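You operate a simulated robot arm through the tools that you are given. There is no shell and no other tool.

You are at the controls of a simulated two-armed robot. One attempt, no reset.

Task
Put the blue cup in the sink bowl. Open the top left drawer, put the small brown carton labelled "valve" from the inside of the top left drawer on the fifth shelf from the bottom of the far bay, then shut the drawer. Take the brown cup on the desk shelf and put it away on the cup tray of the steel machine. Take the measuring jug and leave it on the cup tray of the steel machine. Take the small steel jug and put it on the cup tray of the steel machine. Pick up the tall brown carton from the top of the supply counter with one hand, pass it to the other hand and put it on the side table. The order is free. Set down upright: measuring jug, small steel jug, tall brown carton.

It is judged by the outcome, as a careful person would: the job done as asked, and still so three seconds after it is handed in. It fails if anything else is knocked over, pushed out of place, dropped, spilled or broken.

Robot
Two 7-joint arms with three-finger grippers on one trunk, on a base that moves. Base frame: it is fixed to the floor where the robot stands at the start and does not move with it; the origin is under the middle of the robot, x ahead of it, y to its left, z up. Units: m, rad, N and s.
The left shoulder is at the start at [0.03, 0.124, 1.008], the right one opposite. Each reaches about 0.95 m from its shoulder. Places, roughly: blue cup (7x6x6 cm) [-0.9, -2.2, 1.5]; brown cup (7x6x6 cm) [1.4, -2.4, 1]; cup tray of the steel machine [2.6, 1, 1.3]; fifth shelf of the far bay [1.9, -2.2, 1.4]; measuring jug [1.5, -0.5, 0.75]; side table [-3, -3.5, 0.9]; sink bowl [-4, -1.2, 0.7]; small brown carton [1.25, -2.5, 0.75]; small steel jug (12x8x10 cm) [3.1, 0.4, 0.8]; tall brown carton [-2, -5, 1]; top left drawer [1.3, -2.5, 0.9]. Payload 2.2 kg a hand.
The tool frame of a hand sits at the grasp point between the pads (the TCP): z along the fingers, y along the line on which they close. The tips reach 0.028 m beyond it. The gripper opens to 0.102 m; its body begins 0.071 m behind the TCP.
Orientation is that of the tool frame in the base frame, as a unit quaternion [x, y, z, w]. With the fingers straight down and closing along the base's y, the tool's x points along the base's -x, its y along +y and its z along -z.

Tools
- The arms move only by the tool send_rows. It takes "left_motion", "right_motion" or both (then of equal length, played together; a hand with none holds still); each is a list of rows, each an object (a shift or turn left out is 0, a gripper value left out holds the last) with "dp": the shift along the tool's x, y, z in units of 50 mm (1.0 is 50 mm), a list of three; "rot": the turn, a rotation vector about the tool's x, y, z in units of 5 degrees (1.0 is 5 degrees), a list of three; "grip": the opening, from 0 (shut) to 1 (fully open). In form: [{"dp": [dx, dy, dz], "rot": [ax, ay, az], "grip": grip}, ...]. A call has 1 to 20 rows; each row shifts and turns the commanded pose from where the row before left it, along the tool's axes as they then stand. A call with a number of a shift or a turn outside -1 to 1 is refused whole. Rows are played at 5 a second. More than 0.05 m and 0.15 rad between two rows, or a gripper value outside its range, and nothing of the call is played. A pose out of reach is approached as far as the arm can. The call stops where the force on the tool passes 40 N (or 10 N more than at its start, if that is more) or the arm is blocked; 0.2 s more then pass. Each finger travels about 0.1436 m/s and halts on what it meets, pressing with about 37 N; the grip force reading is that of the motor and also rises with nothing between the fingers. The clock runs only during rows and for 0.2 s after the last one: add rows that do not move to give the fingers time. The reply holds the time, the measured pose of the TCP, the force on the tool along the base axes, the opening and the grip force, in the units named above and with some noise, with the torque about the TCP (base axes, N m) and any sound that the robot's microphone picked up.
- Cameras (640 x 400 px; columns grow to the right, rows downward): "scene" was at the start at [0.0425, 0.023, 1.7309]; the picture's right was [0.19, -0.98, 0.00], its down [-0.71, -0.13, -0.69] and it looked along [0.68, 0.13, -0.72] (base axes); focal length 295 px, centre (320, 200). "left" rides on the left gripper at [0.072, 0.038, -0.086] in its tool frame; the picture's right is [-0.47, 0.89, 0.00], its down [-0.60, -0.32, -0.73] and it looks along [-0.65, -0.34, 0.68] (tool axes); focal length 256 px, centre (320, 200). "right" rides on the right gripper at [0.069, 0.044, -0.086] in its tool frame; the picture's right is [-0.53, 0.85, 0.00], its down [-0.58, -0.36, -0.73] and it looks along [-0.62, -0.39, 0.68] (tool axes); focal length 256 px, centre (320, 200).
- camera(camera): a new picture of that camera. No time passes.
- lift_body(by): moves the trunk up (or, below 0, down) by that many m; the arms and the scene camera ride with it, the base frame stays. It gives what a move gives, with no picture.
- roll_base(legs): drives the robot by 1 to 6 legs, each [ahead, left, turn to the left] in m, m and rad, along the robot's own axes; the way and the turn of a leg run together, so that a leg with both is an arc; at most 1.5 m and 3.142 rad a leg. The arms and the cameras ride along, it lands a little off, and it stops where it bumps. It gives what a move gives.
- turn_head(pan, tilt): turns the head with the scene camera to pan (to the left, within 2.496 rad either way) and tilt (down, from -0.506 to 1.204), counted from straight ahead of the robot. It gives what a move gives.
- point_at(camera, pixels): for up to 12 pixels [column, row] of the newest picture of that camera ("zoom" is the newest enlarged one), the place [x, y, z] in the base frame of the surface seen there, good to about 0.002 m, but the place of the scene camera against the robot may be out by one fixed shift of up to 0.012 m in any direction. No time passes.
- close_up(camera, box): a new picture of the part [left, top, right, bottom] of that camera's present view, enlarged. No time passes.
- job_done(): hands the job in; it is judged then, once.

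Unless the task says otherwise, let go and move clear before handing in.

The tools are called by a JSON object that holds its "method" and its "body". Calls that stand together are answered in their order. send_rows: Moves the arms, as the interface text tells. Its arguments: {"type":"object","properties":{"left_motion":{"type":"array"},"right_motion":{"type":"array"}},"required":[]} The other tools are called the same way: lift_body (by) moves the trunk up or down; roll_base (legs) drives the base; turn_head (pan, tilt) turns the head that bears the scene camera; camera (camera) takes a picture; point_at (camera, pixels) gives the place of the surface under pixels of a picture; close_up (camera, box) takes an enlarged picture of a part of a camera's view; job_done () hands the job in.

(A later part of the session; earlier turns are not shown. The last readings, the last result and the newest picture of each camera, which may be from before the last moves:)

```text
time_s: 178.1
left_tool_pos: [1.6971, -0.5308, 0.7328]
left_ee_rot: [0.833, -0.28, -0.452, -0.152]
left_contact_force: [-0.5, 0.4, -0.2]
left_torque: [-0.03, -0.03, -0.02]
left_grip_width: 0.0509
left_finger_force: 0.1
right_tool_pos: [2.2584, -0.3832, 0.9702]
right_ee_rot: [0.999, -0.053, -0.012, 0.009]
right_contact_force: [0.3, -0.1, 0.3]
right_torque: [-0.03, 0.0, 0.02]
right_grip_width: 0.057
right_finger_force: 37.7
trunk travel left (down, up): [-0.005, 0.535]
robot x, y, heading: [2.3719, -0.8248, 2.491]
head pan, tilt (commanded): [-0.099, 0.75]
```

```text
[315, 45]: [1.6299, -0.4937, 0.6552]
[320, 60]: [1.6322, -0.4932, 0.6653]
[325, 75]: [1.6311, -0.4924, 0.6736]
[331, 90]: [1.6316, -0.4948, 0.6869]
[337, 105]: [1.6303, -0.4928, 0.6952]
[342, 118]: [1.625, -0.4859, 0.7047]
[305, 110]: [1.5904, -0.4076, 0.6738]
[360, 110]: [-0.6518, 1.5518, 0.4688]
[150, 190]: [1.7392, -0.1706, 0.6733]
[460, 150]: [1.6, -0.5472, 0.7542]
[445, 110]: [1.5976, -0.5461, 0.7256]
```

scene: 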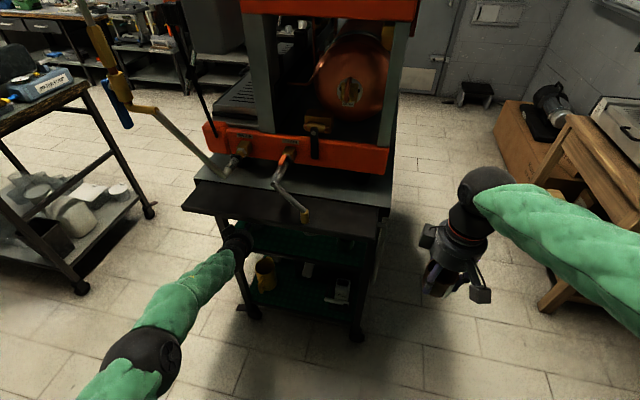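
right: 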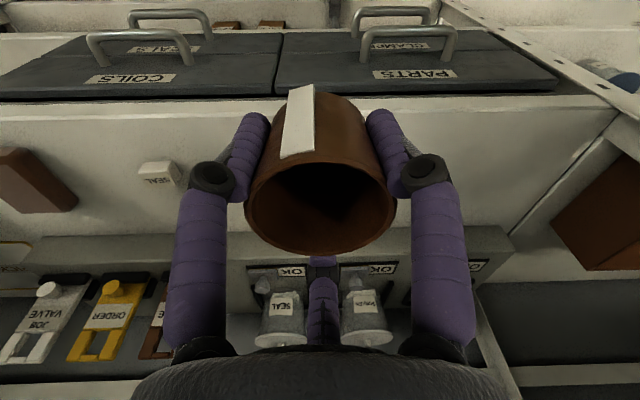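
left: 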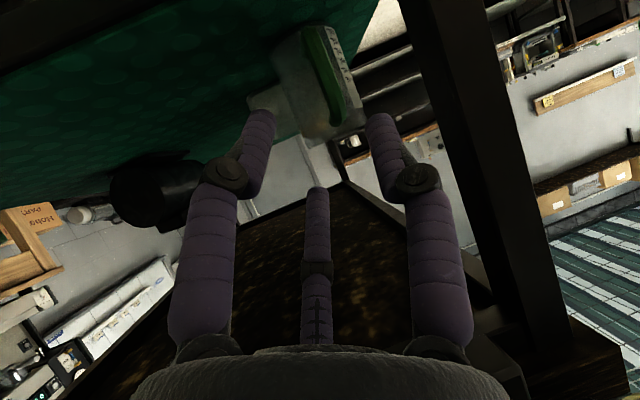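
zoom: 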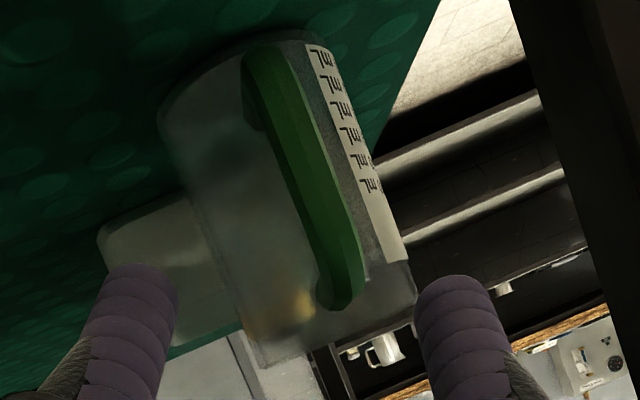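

Bar centre ≈ (1.628,-0.489,0.678), 9.7 cm ahead and properly between thumb and fingers. Advance 9.1 cm slowly.

{"method": "send_rows", "body": {"left_motion": [{"dp": [0.05, 0.05, 0.5]}, {"dp": [0, 0, 0.5]}, {"dp": [0, 0, 0.45]}, {"dp": [0, 0, 0.37]}]}}

{"method": "camera", "body": {"camera": "left"}}

```text
time_s: 179.1
left_tool_pos: [1.6354, -0.4886, 0.6808]
left_ee_rot: [0.832, -0.281, -0.452, -0.153]
left_contact_force: [-0.5, 0.0, 0.9]
left_torque: [0.0, -0.03, -0.04]
left_grip_width: 0.0511
left_finger_force: 0.1
right_tool_pos: [2.2592, -0.3837, 0.9691]
right_ee_rot: [0.999, -0.052, -0.013, 0.009]
right_contact_force: [-0.5, 0.9, -0.3]
right_torque: [-0.02, 0.01, -0.03]
right_grip_width: 0.0569
right_finger_force: 37.0
trunk travel left (down, up): [-0.005, 0.535]
robot x, y, heading: [2.3719, -0.8247, 2.489]
head pan, tilt (commanded): [-0.099, 0.75]
```

```text
taken
```

left: 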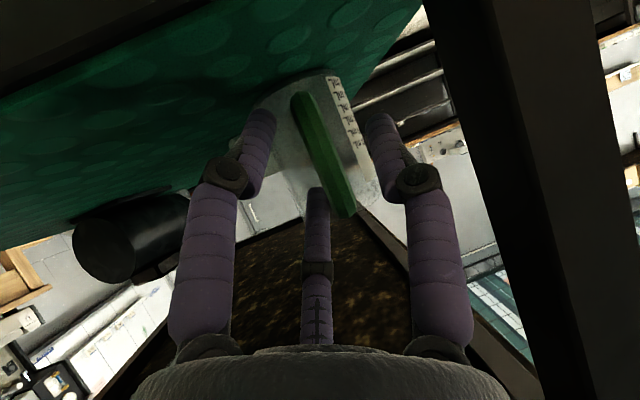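

The handle sits between thumb (right in picture) and the two fingers (left/middle). Close gently.

{"method": "send_rows", "body": {"left_motion": [{"grip": 0.35}, {"grip": 0.2}, {"grip": 0.0}, {"grip": 0.0}, {"grip": 0.0}]}}

{"method": "camera", "body": {"camera": "left"}}

```text
time_s: 180.3
left_tool_pos: [1.6348, -0.4877, 0.6807]
left_ee_rot: [0.833, -0.281, -0.451, -0.152]
left_contact_force: [-0.2, -0.8, -0.2]
left_torque: [0.05, -0.03, 0.0]
left_grip_width: 0.0191
left_finger_force: 36.9
right_tool_pos: [2.2598, -0.3828, 0.9696]
right_ee_rot: [0.999, -0.052, -0.012, 0.009]
right_contact_force: [0.6, -0.4, -0.9]
right_torque: [0.01, -0.04, 0.01]
right_grip_width: 0.0572
right_finger_force: 37.1
trunk travel left (down, up): [-0.005, 0.535]
robot x, y, heading: [2.3709, -0.8212, 2.494]
head pan, tilt (commanded): [-0.099, 0.75]
```

```text
taken
```

left: 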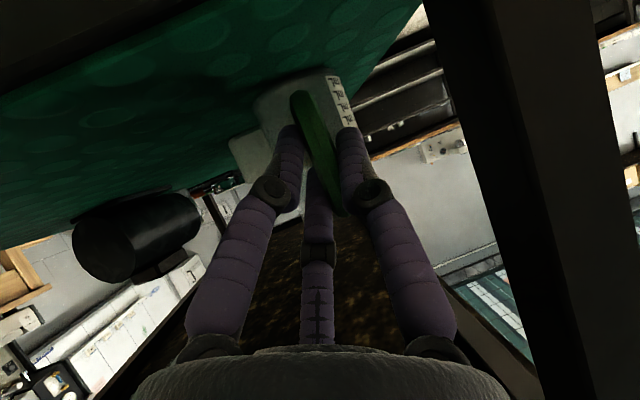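

Handle gripped (width 0.019, 37 N). Lift straight up 3 cm and see whether the jug stays level.

{"method": "send_rows", "body": {"left_motion": [{"dp": [-0.17, 0, -0.11]}, {"dp": [-0.17, 0, -0.11]}, {"dp": [-0.17, 0, -0.11]}]}}

{"method": "camera", "body": {"camera": "left"}}

{"method": "camera", "body": {"camera": "scene"}}

```text
time_s: 181.1
left_tool_pos: [1.6373, -0.488, 0.7119]
left_ee_rot: [0.832, -0.282, -0.452, -0.153]
left_contact_force: [-0.7, -0.2, -1.0]
left_torque: [-0.04, -0.06, 0.01]
left_grip_width: 0.0193
left_finger_force: 36.9
right_tool_pos: [2.26, -0.3827, 0.9701]
right_ee_rot: [0.999, -0.052, -0.012, 0.009]
right_contact_force: [0.4, 1.2, -0.4]
right_torque: [0.02, -0.01, -0.01]
right_grip_width: 0.057
right_finger_force: 36.8
trunk travel left (down, up): [-0.005, 0.535]
robot x, y, heading: [2.3727, -0.8194, 2.485]
head pan, tilt (commanded): [-0.099, 0.75]
```

```text
taken
```

left: 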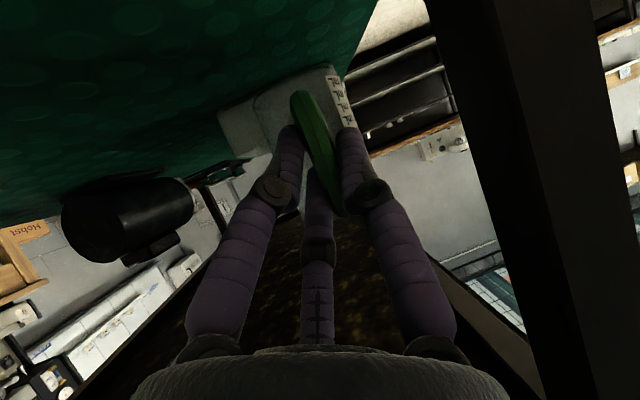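

```text
taken
```

scene: 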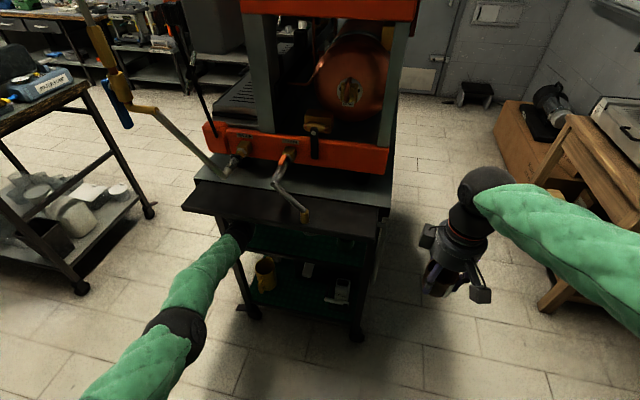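

The jug lifted cleanly with the hand and kept its attitude. Before pulling out I check what is behind me on the floor.

{"method": "turn_head", "body": {"pan": 2.45, "tilt": 0.85}}

{"method": "camera", "body": {"camera": "scene"}}

{"method": "point_at", "body": {"camera": "scene", "pixels": [[100, 100], [200, 100], [300, 150], [400, 150], [150, 200], [250, 60], [350, 100], [450, 200], [560, 200], [300, 250]]}}

{"method": "turn_head", "body": {"pan": -2.45, "tilt": 0.85}}

{"method": "camera", "body": {"camera": "scene"}}

{"method": "point_at", "body": {"camera": "scene", "pixels": [[100, 100], [200, 100], [300, 150], [400, 150], [150, 200], [250, 60], [350, 100], [450, 200], [560, 200], [300, 250]]}}

```text
time_s: 183.4
left_tool_pos: [1.6384, -0.488, 0.7118]
left_ee_rot: [0.832, -0.282, -0.452, -0.153]
left_contact_force: [0.3, -0.3, -0.8]
left_torque: [-0.01, -0.03, 0.03]
left_grip_width: 0.0192
left_finger_force: 36.6
right_tool_pos: [2.2583, -0.3831, 0.9694]
right_ee_rot: [0.999, -0.052, -0.012, 0.009]
right_contact_force: [0.2, 0.3, -0.6]
right_torque: [0.0, 0.0, -0.02]
right_grip_width: 0.0569
right_finger_force: 37.1
trunk travel left (down, up): [-0.005, 0.535]
robot x, y, heading: [2.3684, -0.8195, 2.489]
head pan, tilt (commanded): [2.45, 0.85]
```

```text
taken
```

scene: 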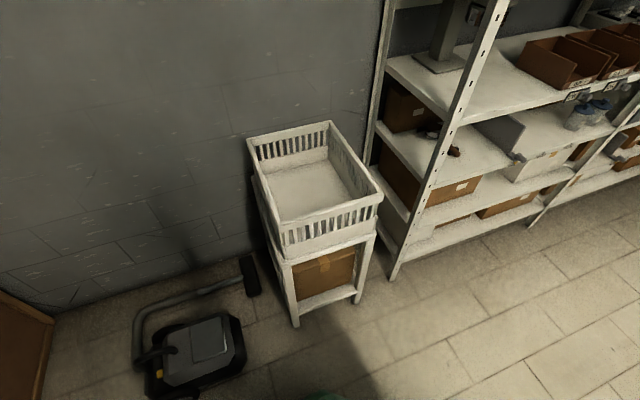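

```text
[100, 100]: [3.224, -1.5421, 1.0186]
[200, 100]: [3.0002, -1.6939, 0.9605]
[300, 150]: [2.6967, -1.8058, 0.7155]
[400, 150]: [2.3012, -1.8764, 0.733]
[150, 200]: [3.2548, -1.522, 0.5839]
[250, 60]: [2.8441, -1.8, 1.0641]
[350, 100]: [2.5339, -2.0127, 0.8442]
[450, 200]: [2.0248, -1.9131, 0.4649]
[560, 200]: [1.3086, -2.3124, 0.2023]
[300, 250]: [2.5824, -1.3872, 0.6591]
```

```text
time_s: 187.3
left_tool_pos: [1.6374, -0.4874, 0.7123]
left_ee_rot: [0.832, -0.282, -0.452, -0.153]
left_contact_force: [-0.1, -0.3, -1.4]
left_torque: [-0.02, -0.03, -0.02]
left_grip_width: 0.0194
left_finger_force: 37.2
right_tool_pos: [2.2603, -0.3821, 0.9697]
right_ee_rot: [0.999, -0.051, -0.013, 0.009]
right_contact_force: [1.2, 0.1, -0.5]
right_torque: [0.0, 0.0, -0.01]
right_grip_width: 0.057
right_finger_force: 37.4
trunk travel left (down, up): [-0.005, 0.535]
robot x, y, heading: [2.3719, -0.8244, 2.484]
head pan, tilt (commanded): [-2.45, 0.85]
```

```text
taken
```

scene: 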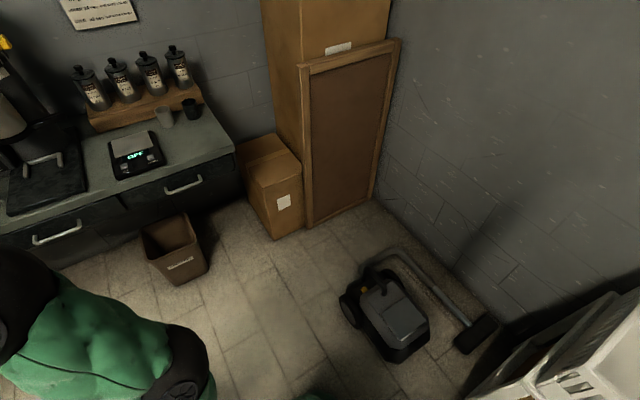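

```text
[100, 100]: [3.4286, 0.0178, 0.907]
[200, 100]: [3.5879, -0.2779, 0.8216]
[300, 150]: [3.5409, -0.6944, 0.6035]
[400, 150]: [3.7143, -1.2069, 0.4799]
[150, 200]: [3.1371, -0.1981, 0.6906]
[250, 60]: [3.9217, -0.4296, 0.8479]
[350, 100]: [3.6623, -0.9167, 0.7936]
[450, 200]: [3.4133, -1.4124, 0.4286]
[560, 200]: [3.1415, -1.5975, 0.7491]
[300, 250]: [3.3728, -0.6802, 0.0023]
```

Behind me the basket corner is at (2.58,-1.39), so I have limited room. I'll draw the jug out 0.2 m straight along the cart's side direction, then swing it clear by turning left.

{"method": "roll_base", "body": {"legs": [[-0.19, 0.057, 0]]}}

{"method": "turn_head", "body": {"pan": 0.1, "tilt": 0.75}}

{"method": "camera", "body": {"camera": "scene"}}

{"method": "camera", "body": {"camera": "left"}}

```text
time_s: 188.9
left_tool_pos: [1.7529, -0.6489, 0.7129]
left_ee_rot: [0.832, -0.281, -0.453, -0.153]
left_contact_force: [-0.8, -0.3, -1.0]
left_torque: [-0.04, -0.04, 0.01]
left_grip_width: 0.0191
left_finger_force: 36.8
right_tool_pos: [2.374, -0.5431, 0.9706]
right_ee_rot: [0.999, -0.051, -0.012, 0.009]
right_contact_force: [-0.4, 0.7, -0.6]
right_torque: [-0.03, 0.0, -0.02]
right_grip_width: 0.0569
right_finger_force: 37.3
trunk travel left (down, up): [-0.005, 0.535]
robot x, y, heading: [2.4915, -0.9802, 2.491]
head pan, tilt (commanded): [-2.45, 0.85]
```

```text
time_s: 191.2
left_tool_pos: [1.7514, -0.6485, 0.7116]
left_ee_rot: [0.833, -0.28, -0.453, -0.152]
left_contact_force: [-0.3, 0.4, -0.5]
left_torque: [-0.03, 0.0, 0.02]
left_grip_width: 0.0193
left_finger_force: 37.0
right_tool_pos: [2.3738, -0.543, 0.9701]
right_ee_rot: [0.999, -0.053, -0.012, 0.009]
right_contact_force: [-0.6, 0.4, -0.3]
right_torque: [0.0, 0.03, 0.01]
right_grip_width: 0.0568
right_finger_force: 37.2
trunk travel left (down, up): [-0.005, 0.535]
robot x, y, heading: [2.4854, -0.9824, 2.491]
head pan, tilt (commanded): [0.099, 0.75]
```

```text
taken
```

scene: 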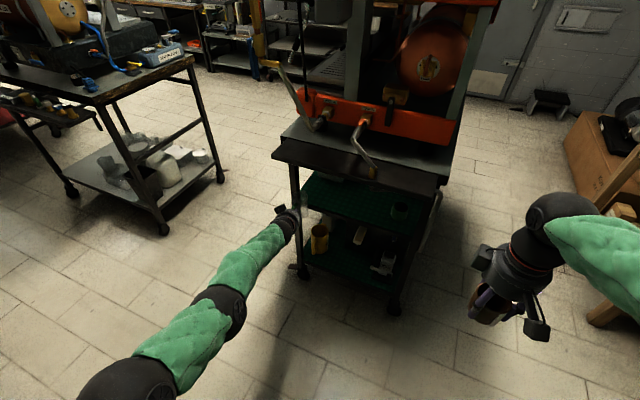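

```text
taken
```

left: 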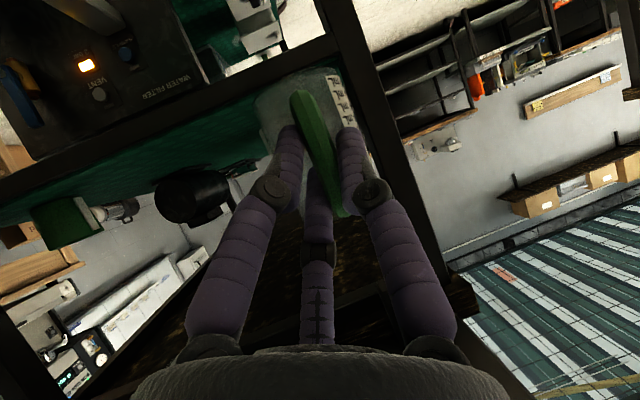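

The jug hangs steady, now just outside the leg plane. Turn left 0.45 rad to swing it clear of leg and flap.

{"method": "roll_base", "body": {"legs": [[0, 0, 0.25]]}}

{"method": "camera", "body": {"camera": "left"}}

{"method": "camera", "body": {"camera": "scene"}}

```text
time_s: 192.4
left_tool_pos: [1.693, -0.8451, 0.7112]
left_ee_rot: [0.862, -0.173, -0.468, -0.094]
left_contact_force: [-0.8, -0.1, -0.8]
left_torque: [0.01, -0.03, 0.02]
left_grip_width: 0.0191
left_finger_force: 36.8
right_tool_pos: [2.2672, -0.5865, 0.969]
right_ee_rot: [0.997, 0.076, -0.01, 0.01]
right_contact_force: [-0.1, 0.4, -1.1]
right_torque: [0.01, -0.01, 0.0]
right_grip_width: 0.0572
right_finger_force: 36.6
trunk travel left (down, up): [-0.005, 0.535]
robot x, y, heading: [2.4899, -0.9861, 2.744]
head pan, tilt (commanded): [0.099, 0.75]
```

```text
taken
```

left: 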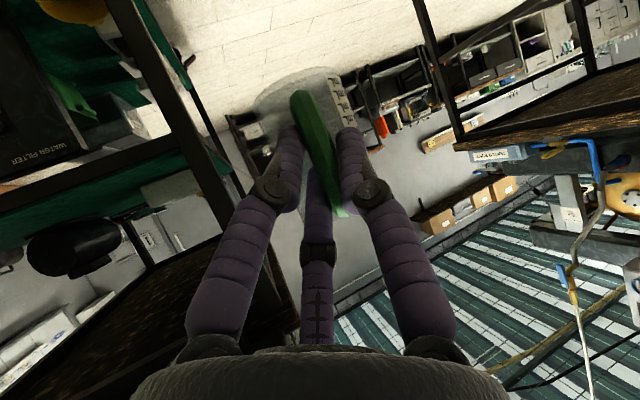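

```text
taken
```

scene: 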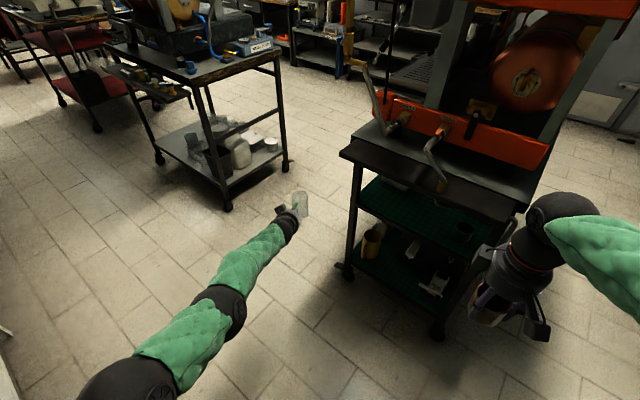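

The jug is free of the cart (298,205). I retract the left hand along its own axis to a compact carrying pose, keeping its attitude.

{"method": "send_rows", "body": {"left_motion": [{"dp": [-0.1, 0, -0.7]}, {"dp": [-0.1, 0, -0.8]}, {"dp": [-0.14, 0, -0.9]}, {"dp": [-0.14, 0, -0.9]}, {"dp": [-0.14, 0, -0.9]}, {"dp": [-0.14, 0, -0.8]}]}}

{"method": "camera", "body": {"camera": "scene"}}

{"method": "camera", "body": {"camera": "left"}}

```text
time_s: 193.8
left_tool_pos: [1.869, -0.9162, 0.88]
left_ee_rot: [0.861, -0.173, -0.468, -0.095]
left_contact_force: [-0.4, -0.4, -2.0]
left_torque: [-0.03, -0.03, 0.0]
left_grip_width: 0.0193
left_finger_force: 36.6
right_tool_pos: [2.268, -0.5865, 0.97]
right_ee_rot: [0.997, 0.074, -0.011, 0.01]
right_contact_force: [-0.4, -1.2, -0.7]
right_torque: [-0.02, -0.02, -0.04]
right_grip_width: 0.057
right_finger_force: 37.0
trunk travel left (down, up): [-0.005, 0.535]
robot x, y, heading: [2.486, -0.981, 2.745]
head pan, tilt (commanded): [0.099, 0.75]
```

```text
taken
```

scene: 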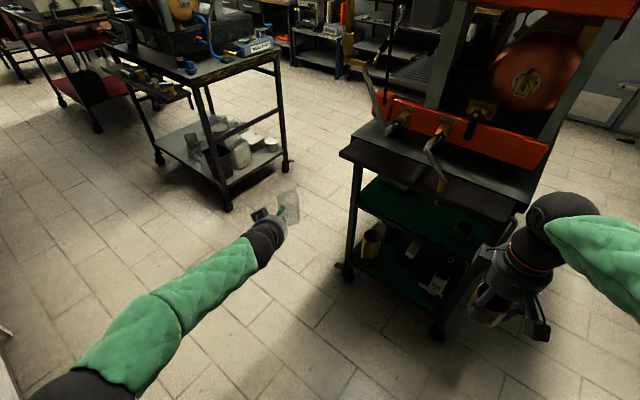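

```text
taken
```

left: 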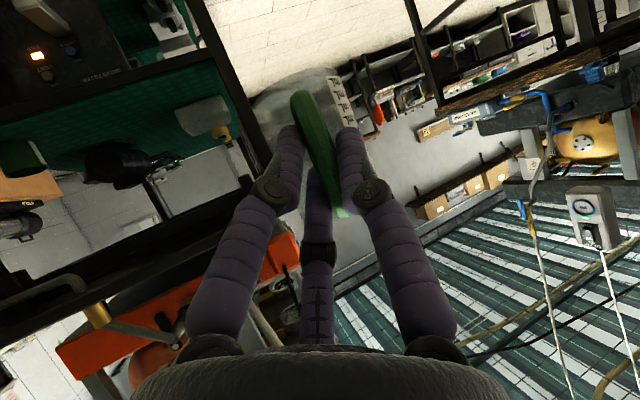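

Retract 10 cm more and raise the trunk to normal height for travel.

{"method": "send_rows", "body": {"left_motion": [{"dp": [-0.14, 0, -0.9]}, {"dp": [-0.2, 0, -0.9]}]}}

{"method": "lift_body", "body": {"by": 0.245}}

{"method": "turn_head", "body": {"pan": -1.3, "tilt": 0.75}}

{"method": "camera", "body": {"camera": "scene"}}

```text
time_s: 194.4
left_tool_pos: [1.9302, -0.9443, 0.9445]
left_ee_rot: [0.862, -0.173, -0.467, -0.094]
left_contact_force: [0.3, -0.3, -1.0]
left_torque: [-0.04, -0.04, 0.01]
left_grip_width: 0.0191
left_finger_force: 36.3
right_tool_pos: [2.2681, -0.587, 0.9709]
right_ee_rot: [0.997, 0.075, -0.011, 0.01]
right_contact_force: [0.6, -0.4, 0.1]
right_torque: [0.05, -0.01, 0.01]
right_grip_width: 0.0567
right_finger_force: 36.9
trunk travel left (down, up): [-0.005, 0.535]
robot x, y, heading: [2.4887, -0.98, 2.749]
head pan, tilt (commanded): [0.099, 0.75]
```

```text
time_s: 197.0
left_tool_pos: [1.9283, -0.9452, 1.1892]
left_ee_rot: [0.862, -0.173, -0.468, -0.095]
left_contact_force: [0.4, 0.0, -0.9]
left_torque: [-0.04, 0.0, 0.01]
left_grip_width: 0.0192
left_finger_force: 37.2
right_tool_pos: [2.2674, -0.5869, 1.2146]
right_ee_rot: [0.997, 0.075, -0.01, 0.01]
right_contact_force: [-0.3, -0.6, -0.2]
right_torque: [-0.02, 0.0, -0.01]
right_grip_width: 0.0569
right_finger_force: 37.1
trunk travel left (down, up): [-0.25, 0.29]
robot x, y, heading: [2.4859, -0.9847, 2.744]
head pan, tilt (commanded): [0.099, 0.75]
```

```text
time_s: 198.5
left_tool_pos: [1.9292, -0.9439, 1.1903]
left_ee_rot: [0.862, -0.174, -0.467, -0.094]
left_contact_force: [-0.1, 0.6, -1.0]
left_torque: [-0.01, -0.04, 0.02]
left_grip_width: 0.0192
left_finger_force: 37.4
right_tool_pos: [2.268, -0.5856, 1.2152]
right_ee_rot: [0.997, 0.075, -0.01, 0.01]
right_contact_force: [0.2, 0.2, 0.4]
right_torque: [-0.02, 0.02, 0.04]
right_grip_width: 0.0567
right_finger_force: 36.2
trunk travel left (down, up): [-0.25, 0.29]
robot x, y, heading: [2.4897, -0.982, 2.744]
head pan, tilt (commanded): [-1.3, 0.75]
```

```text
taken
```

scene: 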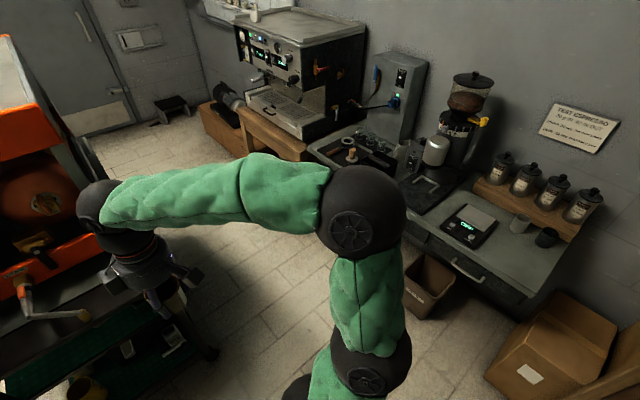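

From here the steel machine's tray is at the top (295,20). I measure the tray corners, the counter edges and floor space between.

{"method": "point_at", "body": {"camera": "scene", "pixels": [[300, 45], [365, 30], [300, 22], [270, 12], [254, 14], [240, 28], [315, 147], [240, 110], [400, 260], [520, 295], [250, 230], [420, 320]]}}

{"method": "close_up", "body": {"camera": "scene", "box": [190, 0, 390, 125]}}

{"method": "close_up", "body": {"camera": "scene", "box": [300, 110, 460, 210]}}

```text
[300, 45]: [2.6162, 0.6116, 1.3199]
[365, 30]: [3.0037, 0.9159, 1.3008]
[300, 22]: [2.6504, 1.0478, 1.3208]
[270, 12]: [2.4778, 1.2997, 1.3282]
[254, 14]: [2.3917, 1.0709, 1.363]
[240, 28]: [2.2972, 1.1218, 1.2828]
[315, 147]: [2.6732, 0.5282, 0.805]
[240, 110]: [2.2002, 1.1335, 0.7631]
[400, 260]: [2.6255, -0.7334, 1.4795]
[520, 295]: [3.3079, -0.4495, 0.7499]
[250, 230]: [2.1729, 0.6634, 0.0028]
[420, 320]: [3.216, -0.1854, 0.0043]
```

```text
3.20 times, centred on (290, 62) of scene
```

zoom: 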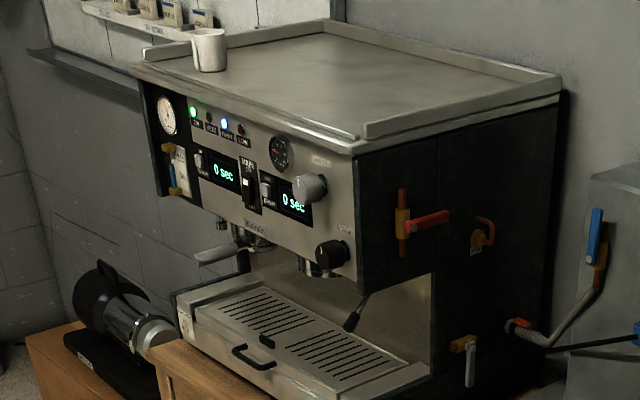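

```text
4.00 times, centred on (380, 160) of scene
```

zoom: 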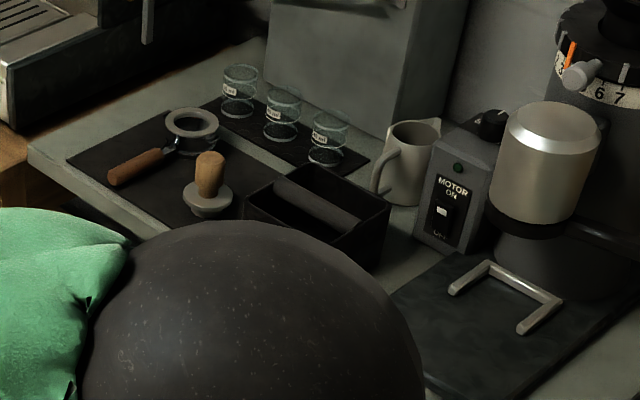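

Tray surface is z≈1.32 with its front edge from (2.30,1.12) to (2.62,0.61); a white cup stands near its front-left. I raise the trunk so both items clear the machine, then turn and drive up the corridor between orange cart and counter.

{"method": "send_rows", "body": {"left_motion": [{"dp": [-0.5, 0, -0.33]}, {"dp": [-0.5, 0, -0.33]}]}}

{"method": "lift_body", "body": {"by": 0.285}}

{"method": "roll_base", "body": {"legs": [[0, 0, -0.614]]}}

{"method": "roll_base", "body": {"legs": [[0.3, -0.45, 0]]}}

{"method": "turn_head", "body": {"pan": 0.0, "tilt": 0.8}}

{"method": "camera", "body": {"camera": "scene"}}

```text
time_s: 199.1
left_tool_pos: [1.9299, -0.9453, 1.2504]
left_ee_rot: [0.862, -0.173, -0.468, -0.094]
left_contact_force: [-0.1, 1.2, -1.7]
left_torque: [-0.04, -0.04, 0.02]
left_grip_width: 0.0195
left_finger_force: 36.9
right_tool_pos: [2.2687, -0.5849, 1.2141]
right_ee_rot: [0.997, 0.075, -0.011, 0.01]
right_contact_force: [0.8, -0.5, -0.7]
right_torque: [0.0, 0.0, 0.01]
right_grip_width: 0.0569
right_finger_force: 36.4
trunk travel left (down, up): [-0.25, 0.29]
robot x, y, heading: [2.484, -0.9819, 2.746]
head pan, tilt (commanded): [-1.3, 0.75]
```

```text
time_s: 202.0
left_tool_pos: [1.9287, -0.9455, 1.5337]
left_ee_rot: [0.862, -0.174, -0.467, -0.094]
left_contact_force: [-0.2, 0.6, 0.1]
left_torque: [-0.01, -0.06, 0.03]
left_grip_width: 0.0192
left_finger_force: 37.2
right_tool_pos: [2.2664, -0.587, 1.4995]
right_ee_rot: [0.997, 0.076, -0.01, 0.01]
right_contact_force: [0.6, -0.5, 0.3]
right_torque: [0.03, 0.01, 0.01]
right_grip_width: 0.0568
right_finger_force: 36.7
trunk travel left (down, up): [-0.535, 0.005]
robot x, y, heading: [2.4876, -0.9819, 2.751]
head pan, tilt (commanded): [-1.3, 0.75]
```

```text
time_s: 204.0
left_tool_pos: [2.0493, -0.6331, 1.5346]
left_ee_rot: [0.77, -0.422, -0.42, -0.23]
left_contact_force: [0.8, 0.1, -0.5]
left_torque: [-0.03, -0.01, -0.03]
left_grip_width: 0.0193
left_finger_force: 36.9
right_tool_pos: [2.5331, -0.5316, 1.5004]
right_ee_rot: [0.974, -0.226, -0.013, 0.007]
right_contact_force: [0.4, 0.3, -0.1]
right_torque: [0.02, 0.01, -0.01]
right_grip_width: 0.057
right_finger_force: 37.1
trunk travel left (down, up): [-0.535, 0.005]
robot x, y, heading: [2.4859, -0.9818, 2.136]
head pan, tilt (commanded): [-1.3, 0.75]
```

```text
time_s: 207.2
left_tool_pos: [2.2646, -0.1415, 1.5344]
left_ee_rot: [0.773, -0.418, -0.42, -0.228]
left_contact_force: [0.1, 0.4, -0.2]
left_torque: [0.0, 0.01, -0.04]
left_grip_width: 0.019
left_finger_force: 37.3
right_tool_pos: [2.7464, -0.033, 1.5011]
right_ee_rot: [0.975, -0.221, -0.013, 0.006]
right_contact_force: [0.0, -0.3, -0.5]
right_torque: [-0.01, -0.02, -0.02]
right_grip_width: 0.0568
right_finger_force: 36.9
trunk travel left (down, up): [-0.535, 0.005]
robot x, y, heading: [2.7051, -0.4857, 2.152]
head pan, tilt (commanded): [-1.3, 0.75]
```

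```text
time_s: 208.7
left_tool_pos: [2.2642, -0.1409, 1.5346]
left_ee_rot: [0.773, -0.418, -0.42, -0.227]
left_contact_force: [0.0, 1.0, -0.3]
left_torque: [-0.02, -0.02, 0.02]
left_grip_width: 0.0191
left_finger_force: 37.0
right_tool_pos: [2.7468, -0.0326, 1.5]
right_ee_rot: [0.975, -0.221, -0.013, 0.007]
right_contact_force: [-0.1, -0.4, -1.0]
right_torque: [0.0, -0.03, -0.01]
right_grip_width: 0.0572
right_finger_force: 37.1
trunk travel left (down, up): [-0.535, 0.005]
robot x, y, heading: [2.7088, -0.4835, 2.148]
head pan, tilt (commanded): [0.0, 0.799]
```

```text
taken
```

scene: 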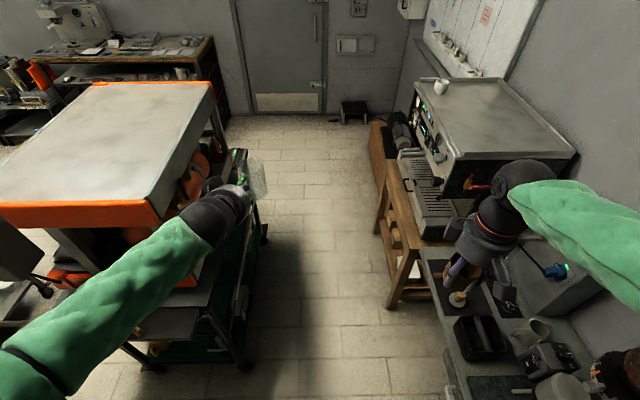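

The corridor ahead is clear; jug upright at (258,178). I check lateral clearance (cart foot at (245,368), table leg foot at (388,305)).

{"method": "point_at", "body": {"camera": "scene", "pixels": [[245, 365], [265, 240], [388, 303], [378, 232], [215, 110], [155, 215], [430, 250], [452, 330], [440, 85], [480, 110], [350, 118]]}}

```text
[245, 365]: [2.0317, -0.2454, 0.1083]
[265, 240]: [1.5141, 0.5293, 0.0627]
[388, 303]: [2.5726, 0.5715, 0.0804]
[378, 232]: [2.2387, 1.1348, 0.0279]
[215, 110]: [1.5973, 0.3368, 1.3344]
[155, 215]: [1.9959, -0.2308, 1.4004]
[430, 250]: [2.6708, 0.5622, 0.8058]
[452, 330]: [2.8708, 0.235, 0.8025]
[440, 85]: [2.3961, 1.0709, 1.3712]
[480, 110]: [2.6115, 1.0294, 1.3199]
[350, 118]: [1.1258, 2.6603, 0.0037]
```

The corridor is 0.90 m wide and I am centred in it. Drive 1.25 m ahead.

{"method": "roll_base", "body": {"legs": [[1.22, 0, 0]]}}

{"method": "turn_head", "body": {"pan": -1.0, "tilt": 0.8}}

{"method": "camera", "body": {"camera": "scene"}}

```text
time_s: 214.8
left_tool_pos: [1.6144, 0.8881, 1.5337]
left_ee_rot: [0.77, -0.425, -0.418, -0.23]
left_contact_force: [0.3, 0.1, -0.1]
left_torque: [-0.04, -0.06, 0.0]
left_grip_width: 0.0194
left_finger_force: 37.3
right_tool_pos: [2.0984, 0.9885, 1.5004]
right_ee_rot: [0.973, -0.229, -0.013, 0.007]
right_contact_force: [-0.6, 0.6, 0.5]
right_torque: [-0.04, 0.01, 0.03]
right_grip_width: 0.0571
right_finger_force: 36.7
trunk travel left (down, up): [-0.535, 0.005]
robot x, y, heading: [2.0505, 0.539, 2.135]
head pan, tilt (commanded): [0.0, 0.799]
```

```text
time_s: 216.1
left_tool_pos: [1.6132, 0.8898, 1.5332]
left_ee_rot: [0.769, -0.425, -0.418, -0.231]
left_contact_force: [-0.3, 0.6, -0.5]
left_torque: [-0.05, 0.0, -0.02]
left_grip_width: 0.0191
left_finger_force: 36.6
right_tool_pos: [2.0981, 0.989, 1.5004]
right_ee_rot: [0.973, -0.229, -0.013, 0.006]
right_contact_force: [-0.3, -1.0, 0.0]
right_torque: [0.0, 0.0, 0.01]
right_grip_width: 0.0572
right_finger_force: 37.1
trunk travel left (down, up): [-0.535, 0.005]
robot x, y, heading: [2.0495, 0.5366, 2.13]
head pan, tilt (commanded): [-1.0, 0.799]
```

```text
taken
```

scene: 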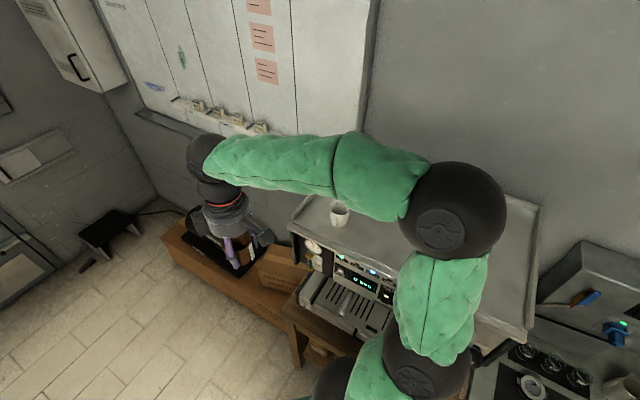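

I'm in front of the machine, 0.52 m from the tray edge. Turn right to face it; both items are well above tray level.

{"method": "roll_base", "body": {"legs": [[0, 0, -1.57]]}}

{"method": "turn_head", "body": {"pan": 0.0, "tilt": 0.85}}

{"method": "camera", "body": {"camera": "scene"}}

{"method": "point_at", "body": {"camera": "scene", "pixels": [[320, 120], [320, 200], [200, 150], [420, 150], [250, 230], [320, 250], [400, 250], [300, 170], [350, 170]]}}

```text
time_s: 220.3
left_tool_pos: [2.3969, 0.9776, 1.5346]
left_ee_rot: [-0.248, 0.843, 0.135, 0.458]
left_contact_force: [0.1, -0.1, -0.4]
left_torque: [-0.02, 0.04, 0.0]
left_grip_width: 0.0194
left_finger_force: 36.7
right_tool_pos: [2.5022, 0.4941, 1.4991]
right_ee_rot: [-0.531, 0.847, 0.015, 0.005]
right_contact_force: [0.6, -0.3, -0.4]
right_torque: [-0.01, -0.01, -0.01]
right_grip_width: 0.057
right_finger_force: 37.2
trunk travel left (down, up): [-0.535, 0.005]
robot x, y, heading: [2.0552, 0.5362, 0.575]
head pan, tilt (commanded): [-1.0, 0.799]
```

```text
time_s: 221.5
left_tool_pos: [2.3972, 0.9766, 1.5339]
left_ee_rot: [-0.248, 0.843, 0.135, 0.458]
left_contact_force: [-0.3, 0.2, -0.4]
left_torque: [-0.02, 0.06, -0.01]
left_grip_width: 0.019
left_finger_force: 37.6
right_tool_pos: [2.5019, 0.4946, 1.4994]
right_ee_rot: [-0.53, 0.848, 0.014, 0.004]
right_contact_force: [-0.7, -0.6, -0.2]
right_torque: [0.02, 0.02, 0.01]
right_grip_width: 0.0568
right_finger_force: 36.6
trunk travel left (down, up): [-0.535, 0.005]
robot x, y, heading: [2.045, 0.5391, 0.576]
head pan, tilt (commanded): [0.0, 0.85]
```

```text
taken
```

scene: 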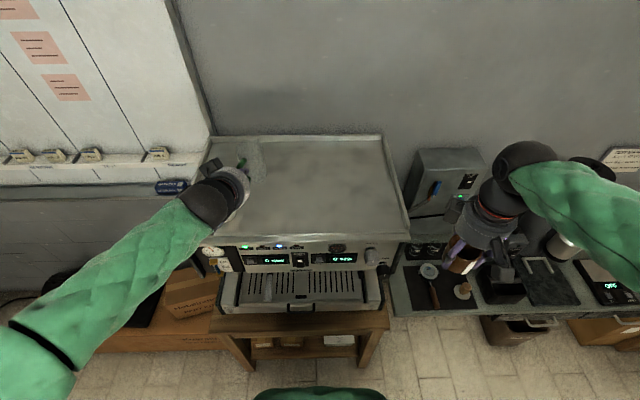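

```text
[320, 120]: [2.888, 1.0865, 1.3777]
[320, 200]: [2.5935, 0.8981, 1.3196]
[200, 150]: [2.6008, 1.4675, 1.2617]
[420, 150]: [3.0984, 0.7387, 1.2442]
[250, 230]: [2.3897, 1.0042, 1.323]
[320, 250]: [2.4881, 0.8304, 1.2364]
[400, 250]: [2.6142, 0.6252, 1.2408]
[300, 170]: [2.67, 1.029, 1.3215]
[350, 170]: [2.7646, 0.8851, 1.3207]
```

Facing the tray squarely at heading 0.576. I place the brown cup first with the right hand, at about 37 cm from the left corner and 11 cm in; move over the spot, still high.

{"method": "send_rows", "body": {"right_motion": [{"dp": [-0.9, 0.228, 0.1]}, {"dp": [-0.9, 0.228, 0.1]}, {"dp": [-0.9, 0.228, 0.1]}, {"dp": [-0.9, 0.228, 0.1]}, {"dp": [-0.9, 0.228, 0.1]}, {"dp": [-0.9, 0.228, 0.1]}, {"dp": [-0.9, 0.228, 0.1]}, {"dp": [-0.9, 0.228, 0.1]}]}}

{"method": "camera", "body": {"camera": "scene"}}

{"method": "camera", "body": {"camera": "right"}}

```text
time_s: 223.3
left_tool_pos: [2.3983, 0.9805, 1.5325]
left_ee_rot: [-0.249, 0.843, 0.134, 0.457]
left_contact_force: [1.2, 0.6, -1.4]
left_torque: [-0.05, 0.01, -0.03]
left_grip_width: 0.0194
left_finger_force: 36.9
right_tool_pos: [2.5761, 0.865, 1.4691]
right_ee_rot: [-0.531, 0.848, 0.014, 0.003]
right_contact_force: [0.6, 0.2, -0.8]
right_torque: [-0.05, 0.02, 0.02]
right_grip_width: 0.057
right_finger_force: 37.1
trunk travel left (down, up): [-0.535, 0.005]
robot x, y, heading: [2.0511, 0.5385, 0.573]
head pan, tilt (commanded): [0.0, 0.85]
```

```text
taken
```

scene: 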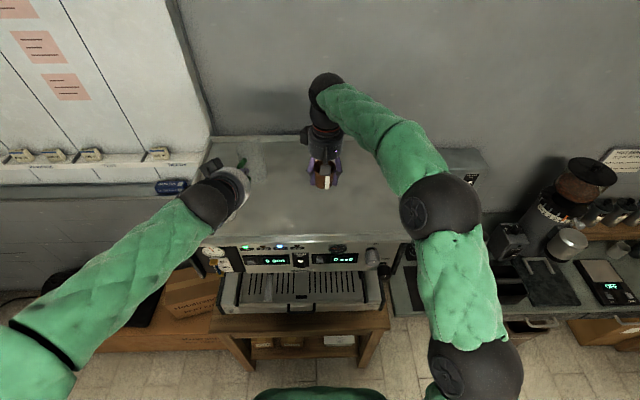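

```text
taken
```

right: 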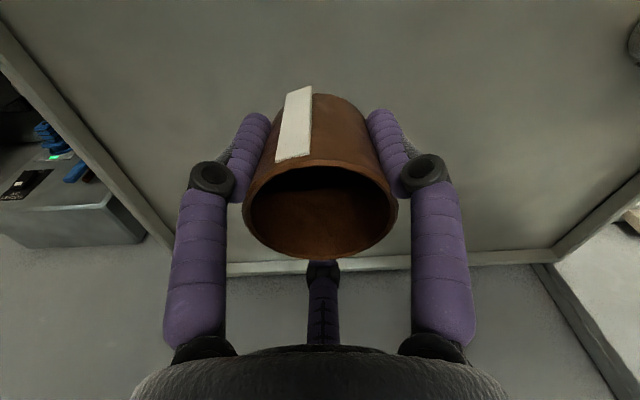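

The cup is above the tray at (2.576,0.865). I measure the tray's height with the hand camera before lowering.

{"method": "point_at", "body": {"camera": "right", "pixels": [[180, 60], [450, 60], [500, 180], [150, 150], [330, 30], [480, 240]]}}

```text
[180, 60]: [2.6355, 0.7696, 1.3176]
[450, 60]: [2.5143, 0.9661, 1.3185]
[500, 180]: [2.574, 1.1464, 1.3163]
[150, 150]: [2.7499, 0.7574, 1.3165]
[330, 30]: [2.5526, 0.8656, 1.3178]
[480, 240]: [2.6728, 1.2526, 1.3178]
```

Tray surface is z=1.3175, so contact is expected at TCP z≈1.357. Lower to just above, then in fine steps.

{"method": "send_rows", "body": {"right_motion": [{"dp": [0, 0, 0.6]}, {"dp": [0, 0, 0.6]}, {"dp": [0, 0, 0.5]}, {"dp": [0, 0, 0.3]}, {"dp": [0, 0, 0.12]}, {"dp": [0, 0, 0.1]}]}}

```text
time_s: 224.7
left_tool_pos: [2.3962, 0.9779, 1.535]
left_ee_rot: [-0.248, 0.843, 0.135, 0.458]
left_contact_force: [-0.1, -0.3, -0.6]
left_torque: [0.0, 0.07, -0.02]
left_grip_width: 0.0194
left_finger_force: 36.9
right_tool_pos: [2.5761, 0.864, 1.3598]
right_ee_rot: [-0.531, 0.847, 0.014, 0.005]
right_contact_force: [0.1, 0.2, -1.4]
right_torque: [0.04, 0.0, 0.02]
right_grip_width: 0.0568
right_finger_force: 36.7
trunk travel left (down, up): [-0.535, 0.005]
robot x, y, heading: [2.0498, 0.5397, 0.574]
head pan, tilt (commanded): [0.0, 0.85]
```

{"method": "send_rows", "body": {"right_motion": [{"dp": [0, 0, 0.05]}, {"dp": [0, 0, 0.05]}]}}

```text
time_s: 225.3
left_tool_pos: [2.397, 0.9768, 1.5346]
left_ee_rot: [-0.249, 0.843, 0.135, 0.458]
left_contact_force: [0.1, -0.3, -0.2]
left_torque: [-0.02, 0.06, 0.01]
left_grip_width: 0.0194
left_finger_force: 37.3
right_tool_pos: [2.5758, 0.8627, 1.3547]
right_ee_rot: [-0.531, 0.847, 0.015, 0.005]
right_contact_force: [-0.1, -1.0, 0.2]
right_torque: [-0.04, -0.01, 0.0]
right_grip_width: 0.0569
right_finger_force: 36.9
trunk travel left (down, up): [-0.535, 0.005]
robot x, y, heading: [2.0474, 0.538, 0.575]
head pan, tilt (commanded): [0.0, 0.85]
```

No clear contact yet at z=1.355; a few more millimetres.

{"method": "send_rows", "body": {"right_motion": [{"dp": [0, 0, 0.06]}]}}

{"method": "camera", "body": {"camera": "right"}}

```text
time_s: 225.7
left_tool_pos: [2.3962, 0.9776, 1.5348]
left_ee_rot: [-0.248, 0.843, 0.135, 0.459]
left_contact_force: [-0.2, -0.4, -1.0]
left_torque: [-0.03, 0.08, -0.01]
left_grip_width: 0.0192
left_finger_force: 37.5
right_tool_pos: [2.5755, 0.8632, 1.3546]
right_ee_rot: [-0.531, 0.847, 0.014, 0.007]
right_contact_force: [-0.5, -2.3, 11.6]
right_torque: [-0.33, 0.04, -0.01]
right_grip_width: 0.0569
right_finger_force: 37.2
trunk travel left (down, up): [-0.535, 0.005]
robot x, y, heading: [2.0492, 0.5368, 0.572]
head pan, tilt (commanded): [0.0, 0.85]
```

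```text
taken
```

right: 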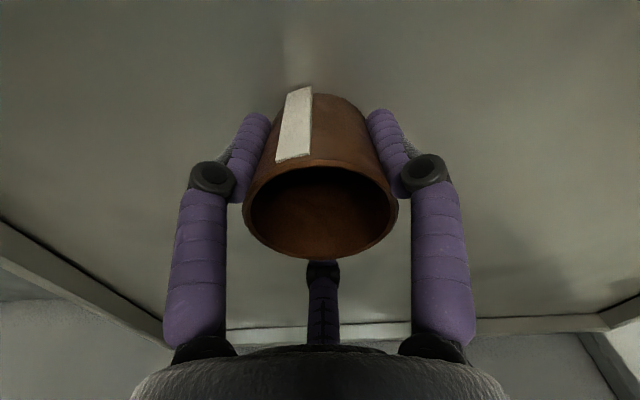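

Contact (11.6 N): the cup stands on the tray. Open the fingers and rise straight up.

{"method": "send_rows", "body": {"right_motion": [{"dp": [0, 0, -0.04], "grip": 0.65}, {"grip": 0.75}, {"grip": 0.9}, {"grip": 0.9}, {"dp": [0, 0, -0.5]}, {"dp": [0, 0, -0.8]}, {"dp": [0, 0, -0.9]}]}}

{"method": "camera", "body": {"camera": "right"}}

```text
time_s: 227.3
left_tool_pos: [2.3965, 0.9769, 1.5348]
left_ee_rot: [-0.248, 0.843, 0.135, 0.458]
left_contact_force: [-0.3, -0.7, -1.2]
left_torque: [-0.02, 0.08, 0.01]
left_grip_width: 0.0192
left_finger_force: 36.6
right_tool_pos: [2.5743, 0.8599, 1.4656]
right_ee_rot: [-0.532, 0.847, 0.014, 0.005]
right_contact_force: [0.0, 0.7, -0.7]
right_torque: [0.01, -0.06, 0.0]
right_grip_width: 0.0916
right_finger_force: 0.2
trunk travel left (down, up): [-0.535, 0.005]
robot x, y, heading: [2.0497, 0.5369, 0.577]
head pan, tilt (commanded): [0.0, 0.85]
```

```text
taken
```

right: 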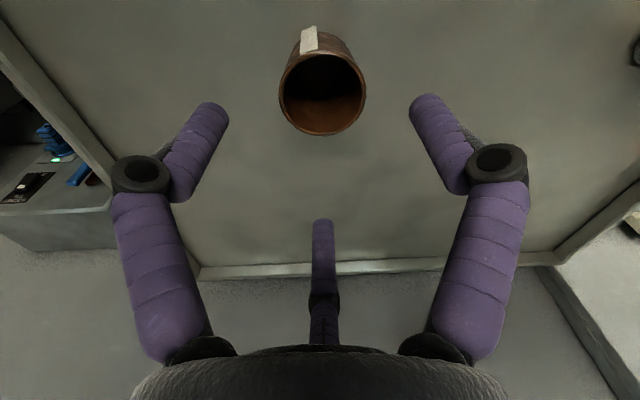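

The brown cup stands upright on the tray. I withdraw the right hand back to its carrying place.

{"method": "send_rows", "body": {"right_motion": [{"dp": [0.9, -0.228, -0.1]}, {"dp": [0.9, -0.228, -0.1]}, {"dp": [0.9, -0.228, -0.1]}, {"dp": [0.9, -0.228, -0.1]}, {"dp": [0.9, -0.228, -0.1]}, {"dp": [0.9, -0.228, -0.1]}, {"dp": [0.9, -0.228, -0.1]}, {"dp": [0.9, -0.228, -0.1]}]}}

{"method": "roll_base", "body": {"legs": [[-0.06, 0, 0]]}}

{"method": "camera", "body": {"camera": "scene"}}

{"method": "camera", "body": {"camera": "left"}}

```text
time_s: 229.1
left_tool_pos: [2.3952, 0.9769, 1.534]
left_ee_rot: [-0.248, 0.843, 0.135, 0.458]
left_contact_force: [-0.6, 0.0, -1.6]
left_torque: [0.01, 0.05, -0.01]
left_grip_width: 0.0194
left_finger_force: 37.7
right_tool_pos: [2.4992, 0.4943, 1.4946]
right_ee_rot: [-0.532, 0.847, 0.014, 0.006]
right_contact_force: [0.7, -1.0, -0.4]
right_torque: [0.01, 0.01, -0.02]
right_grip_width: 0.0919
right_finger_force: 0.1
trunk travel left (down, up): [-0.535, 0.005]
robot x, y, heading: [2.0489, 0.5383, 0.574]
head pan, tilt (commanded): [0.0, 0.85]
```

```text
time_s: 230.1
left_tool_pos: [2.3514, 0.9484, 1.5323]
left_ee_rot: [-0.248, 0.844, 0.135, 0.457]
left_contact_force: [0.5, 0.5, -0.3]
left_torque: [-0.01, 0.06, 0.02]
left_grip_width: 0.0189
left_finger_force: 37.5
right_tool_pos: [2.4542, 0.4658, 1.4924]
right_ee_rot: [-0.531, 0.848, 0.013, 0.002]
right_contact_force: [0.3, 0.3, -0.3]
right_torque: [0.0, 0.06, 0.04]
right_grip_width: 0.0917
right_finger_force: 0.0
trunk travel left (down, up): [-0.535, 0.005]
robot x, y, heading: [2.0007, 0.5045, 0.575]
head pan, tilt (commanded): [0.0, 0.85]
```

```text
taken
```

scene: 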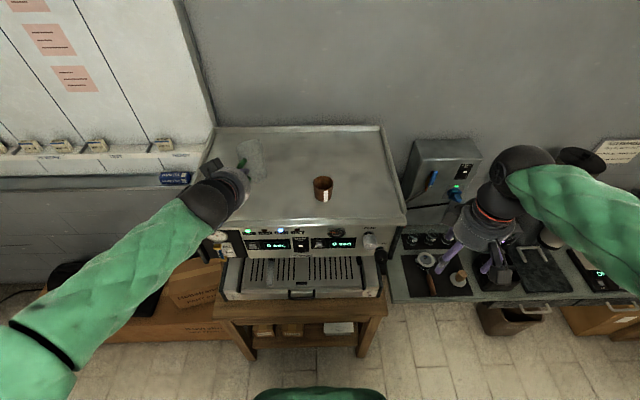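

```text
taken
```

left: 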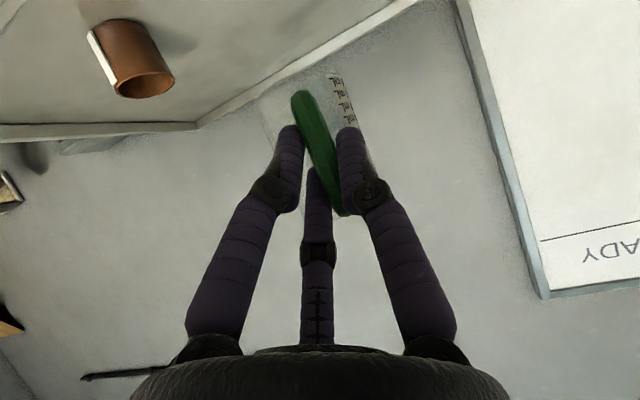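

Brown cup is upright on the tray at (323,188). Now the jug: move ahead and slightly right over its spot at current height, then lower.

{"method": "send_rows", "body": {"left_motion": [{"dp": [-0.497, -0.291, 0.76]}, {"dp": [-0.497, -0.291, 0.76]}, {"dp": [-0.497, -0.291, 0.76]}, {"dp": [0.6, 0, 0.39]}, {"dp": [0.6, 0, 0.39]}]}}

{"method": "camera", "body": {"camera": "scene"}}

{"method": "camera", "body": {"camera": "left"}}

```text
time_s: 231.3
left_tool_pos: [2.4868, 0.9844, 1.4643]
left_ee_rot: [-0.248, 0.842, 0.136, 0.459]
left_contact_force: [0.9, 0.3, 0.0]
left_torque: [-0.02, 0.05, -0.03]
left_grip_width: 0.0191
left_finger_force: 37.2
right_tool_pos: [2.4519, 0.4641, 1.4942]
right_ee_rot: [-0.531, 0.847, 0.014, 0.004]
right_contact_force: [-0.4, -0.8, -0.2]
right_torque: [0.01, -0.01, 0.0]
right_grip_width: 0.0916
right_finger_force: 0.0
trunk travel left (down, up): [-0.535, 0.005]
robot x, y, heading: [2.0041, 0.5082, 0.572]
head pan, tilt (commanded): [0.0, 0.85]
```

```text
taken
```

scene: 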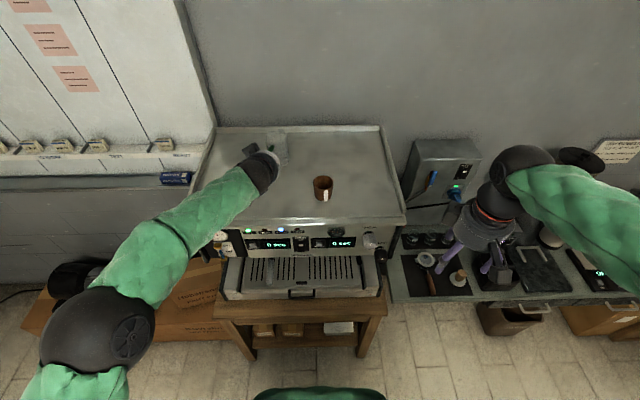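

```text
taken
```

left: 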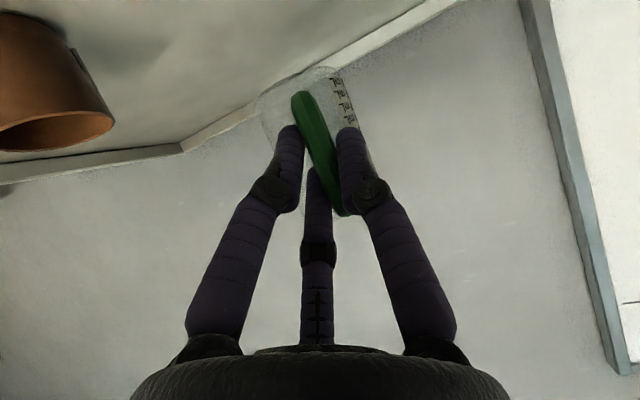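

Jug hovers over its spot, forearm clear. Lower 6 cm, then in small steps.

{"method": "send_rows", "body": {"left_motion": [{"dp": [0.5, 0, 0.33]}, {"dp": [0.5, 0, 0.33]}, {"dp": [0.2, 0, 0.13]}]}}

{"method": "camera", "body": {"camera": "left"}}

{"method": "close_up", "body": {"camera": "scene", "box": [180, 120, 420, 270]}}

```text
time_s: 232.1
left_tool_pos: [2.4869, 0.9845, 1.3911]
left_ee_rot: [-0.248, 0.843, 0.134, 0.458]
left_contact_force: [0.0, -0.2, -0.7]
left_torque: [-0.01, 0.03, 0.05]
left_grip_width: 0.0195
left_finger_force: 37.1
right_tool_pos: [2.452, 0.464, 1.4937]
right_ee_rot: [-0.531, 0.847, 0.014, 0.005]
right_contact_force: [0.8, -0.4, -1.0]
right_torque: [0.01, 0.0, -0.02]
right_grip_width: 0.0917
right_finger_force: 0.1
trunk travel left (down, up): [-0.535, 0.005]
robot x, y, heading: [2.0061, 0.5058, 0.57]
head pan, tilt (commanded): [0.0, 0.85]
```

```text
taken
```

left: 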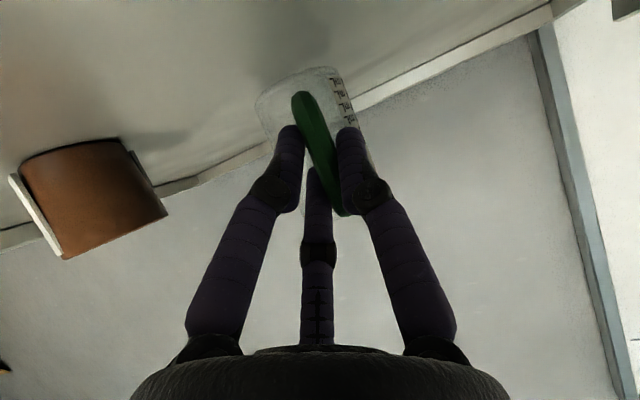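

```text
2.67 times, centred on (300, 195) of scene
```

zoom: 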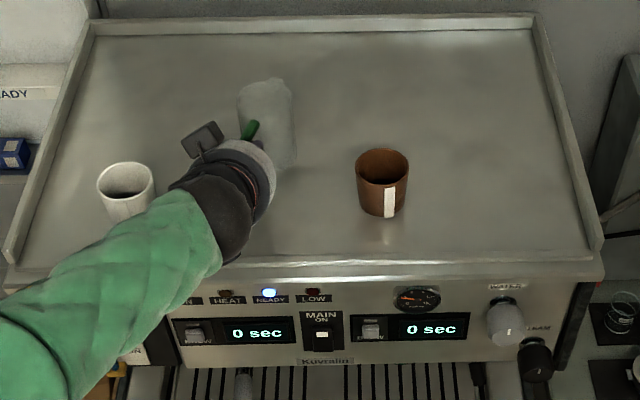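

White cup is well clear at zoom (125,190). Fine lowering to contact, expected at z≈1.376.

{"method": "send_rows", "body": {"left_motion": [{"dp": [0.134, 0, 0.088]}, {"dp": [0.067, 0, 0.044]}, {"dp": [0.05, 0, 0.033]}]}}

```text
time_s: 232.9
left_tool_pos: [2.4877, 0.984, 1.3788]
left_ee_rot: [-0.249, 0.842, 0.136, 0.459]
left_contact_force: [-1.7, -1.8, 7.1]
left_torque: [0.06, -0.45, -0.02]
left_grip_width: 0.0191
left_finger_force: 36.8
right_tool_pos: [2.4508, 0.4633, 1.4941]
right_ee_rot: [-0.53, 0.848, 0.014, 0.005]
right_contact_force: [-1.0, 0.8, -0.8]
right_torque: [0.02, 0.01, -0.01]
right_grip_width: 0.0918
right_finger_force: 0.1
trunk travel left (down, up): [-0.535, 0.005]
robot x, y, heading: [2.0005, 0.5034, 0.573]
head pan, tilt (commanded): [0.0, 0.85]
```

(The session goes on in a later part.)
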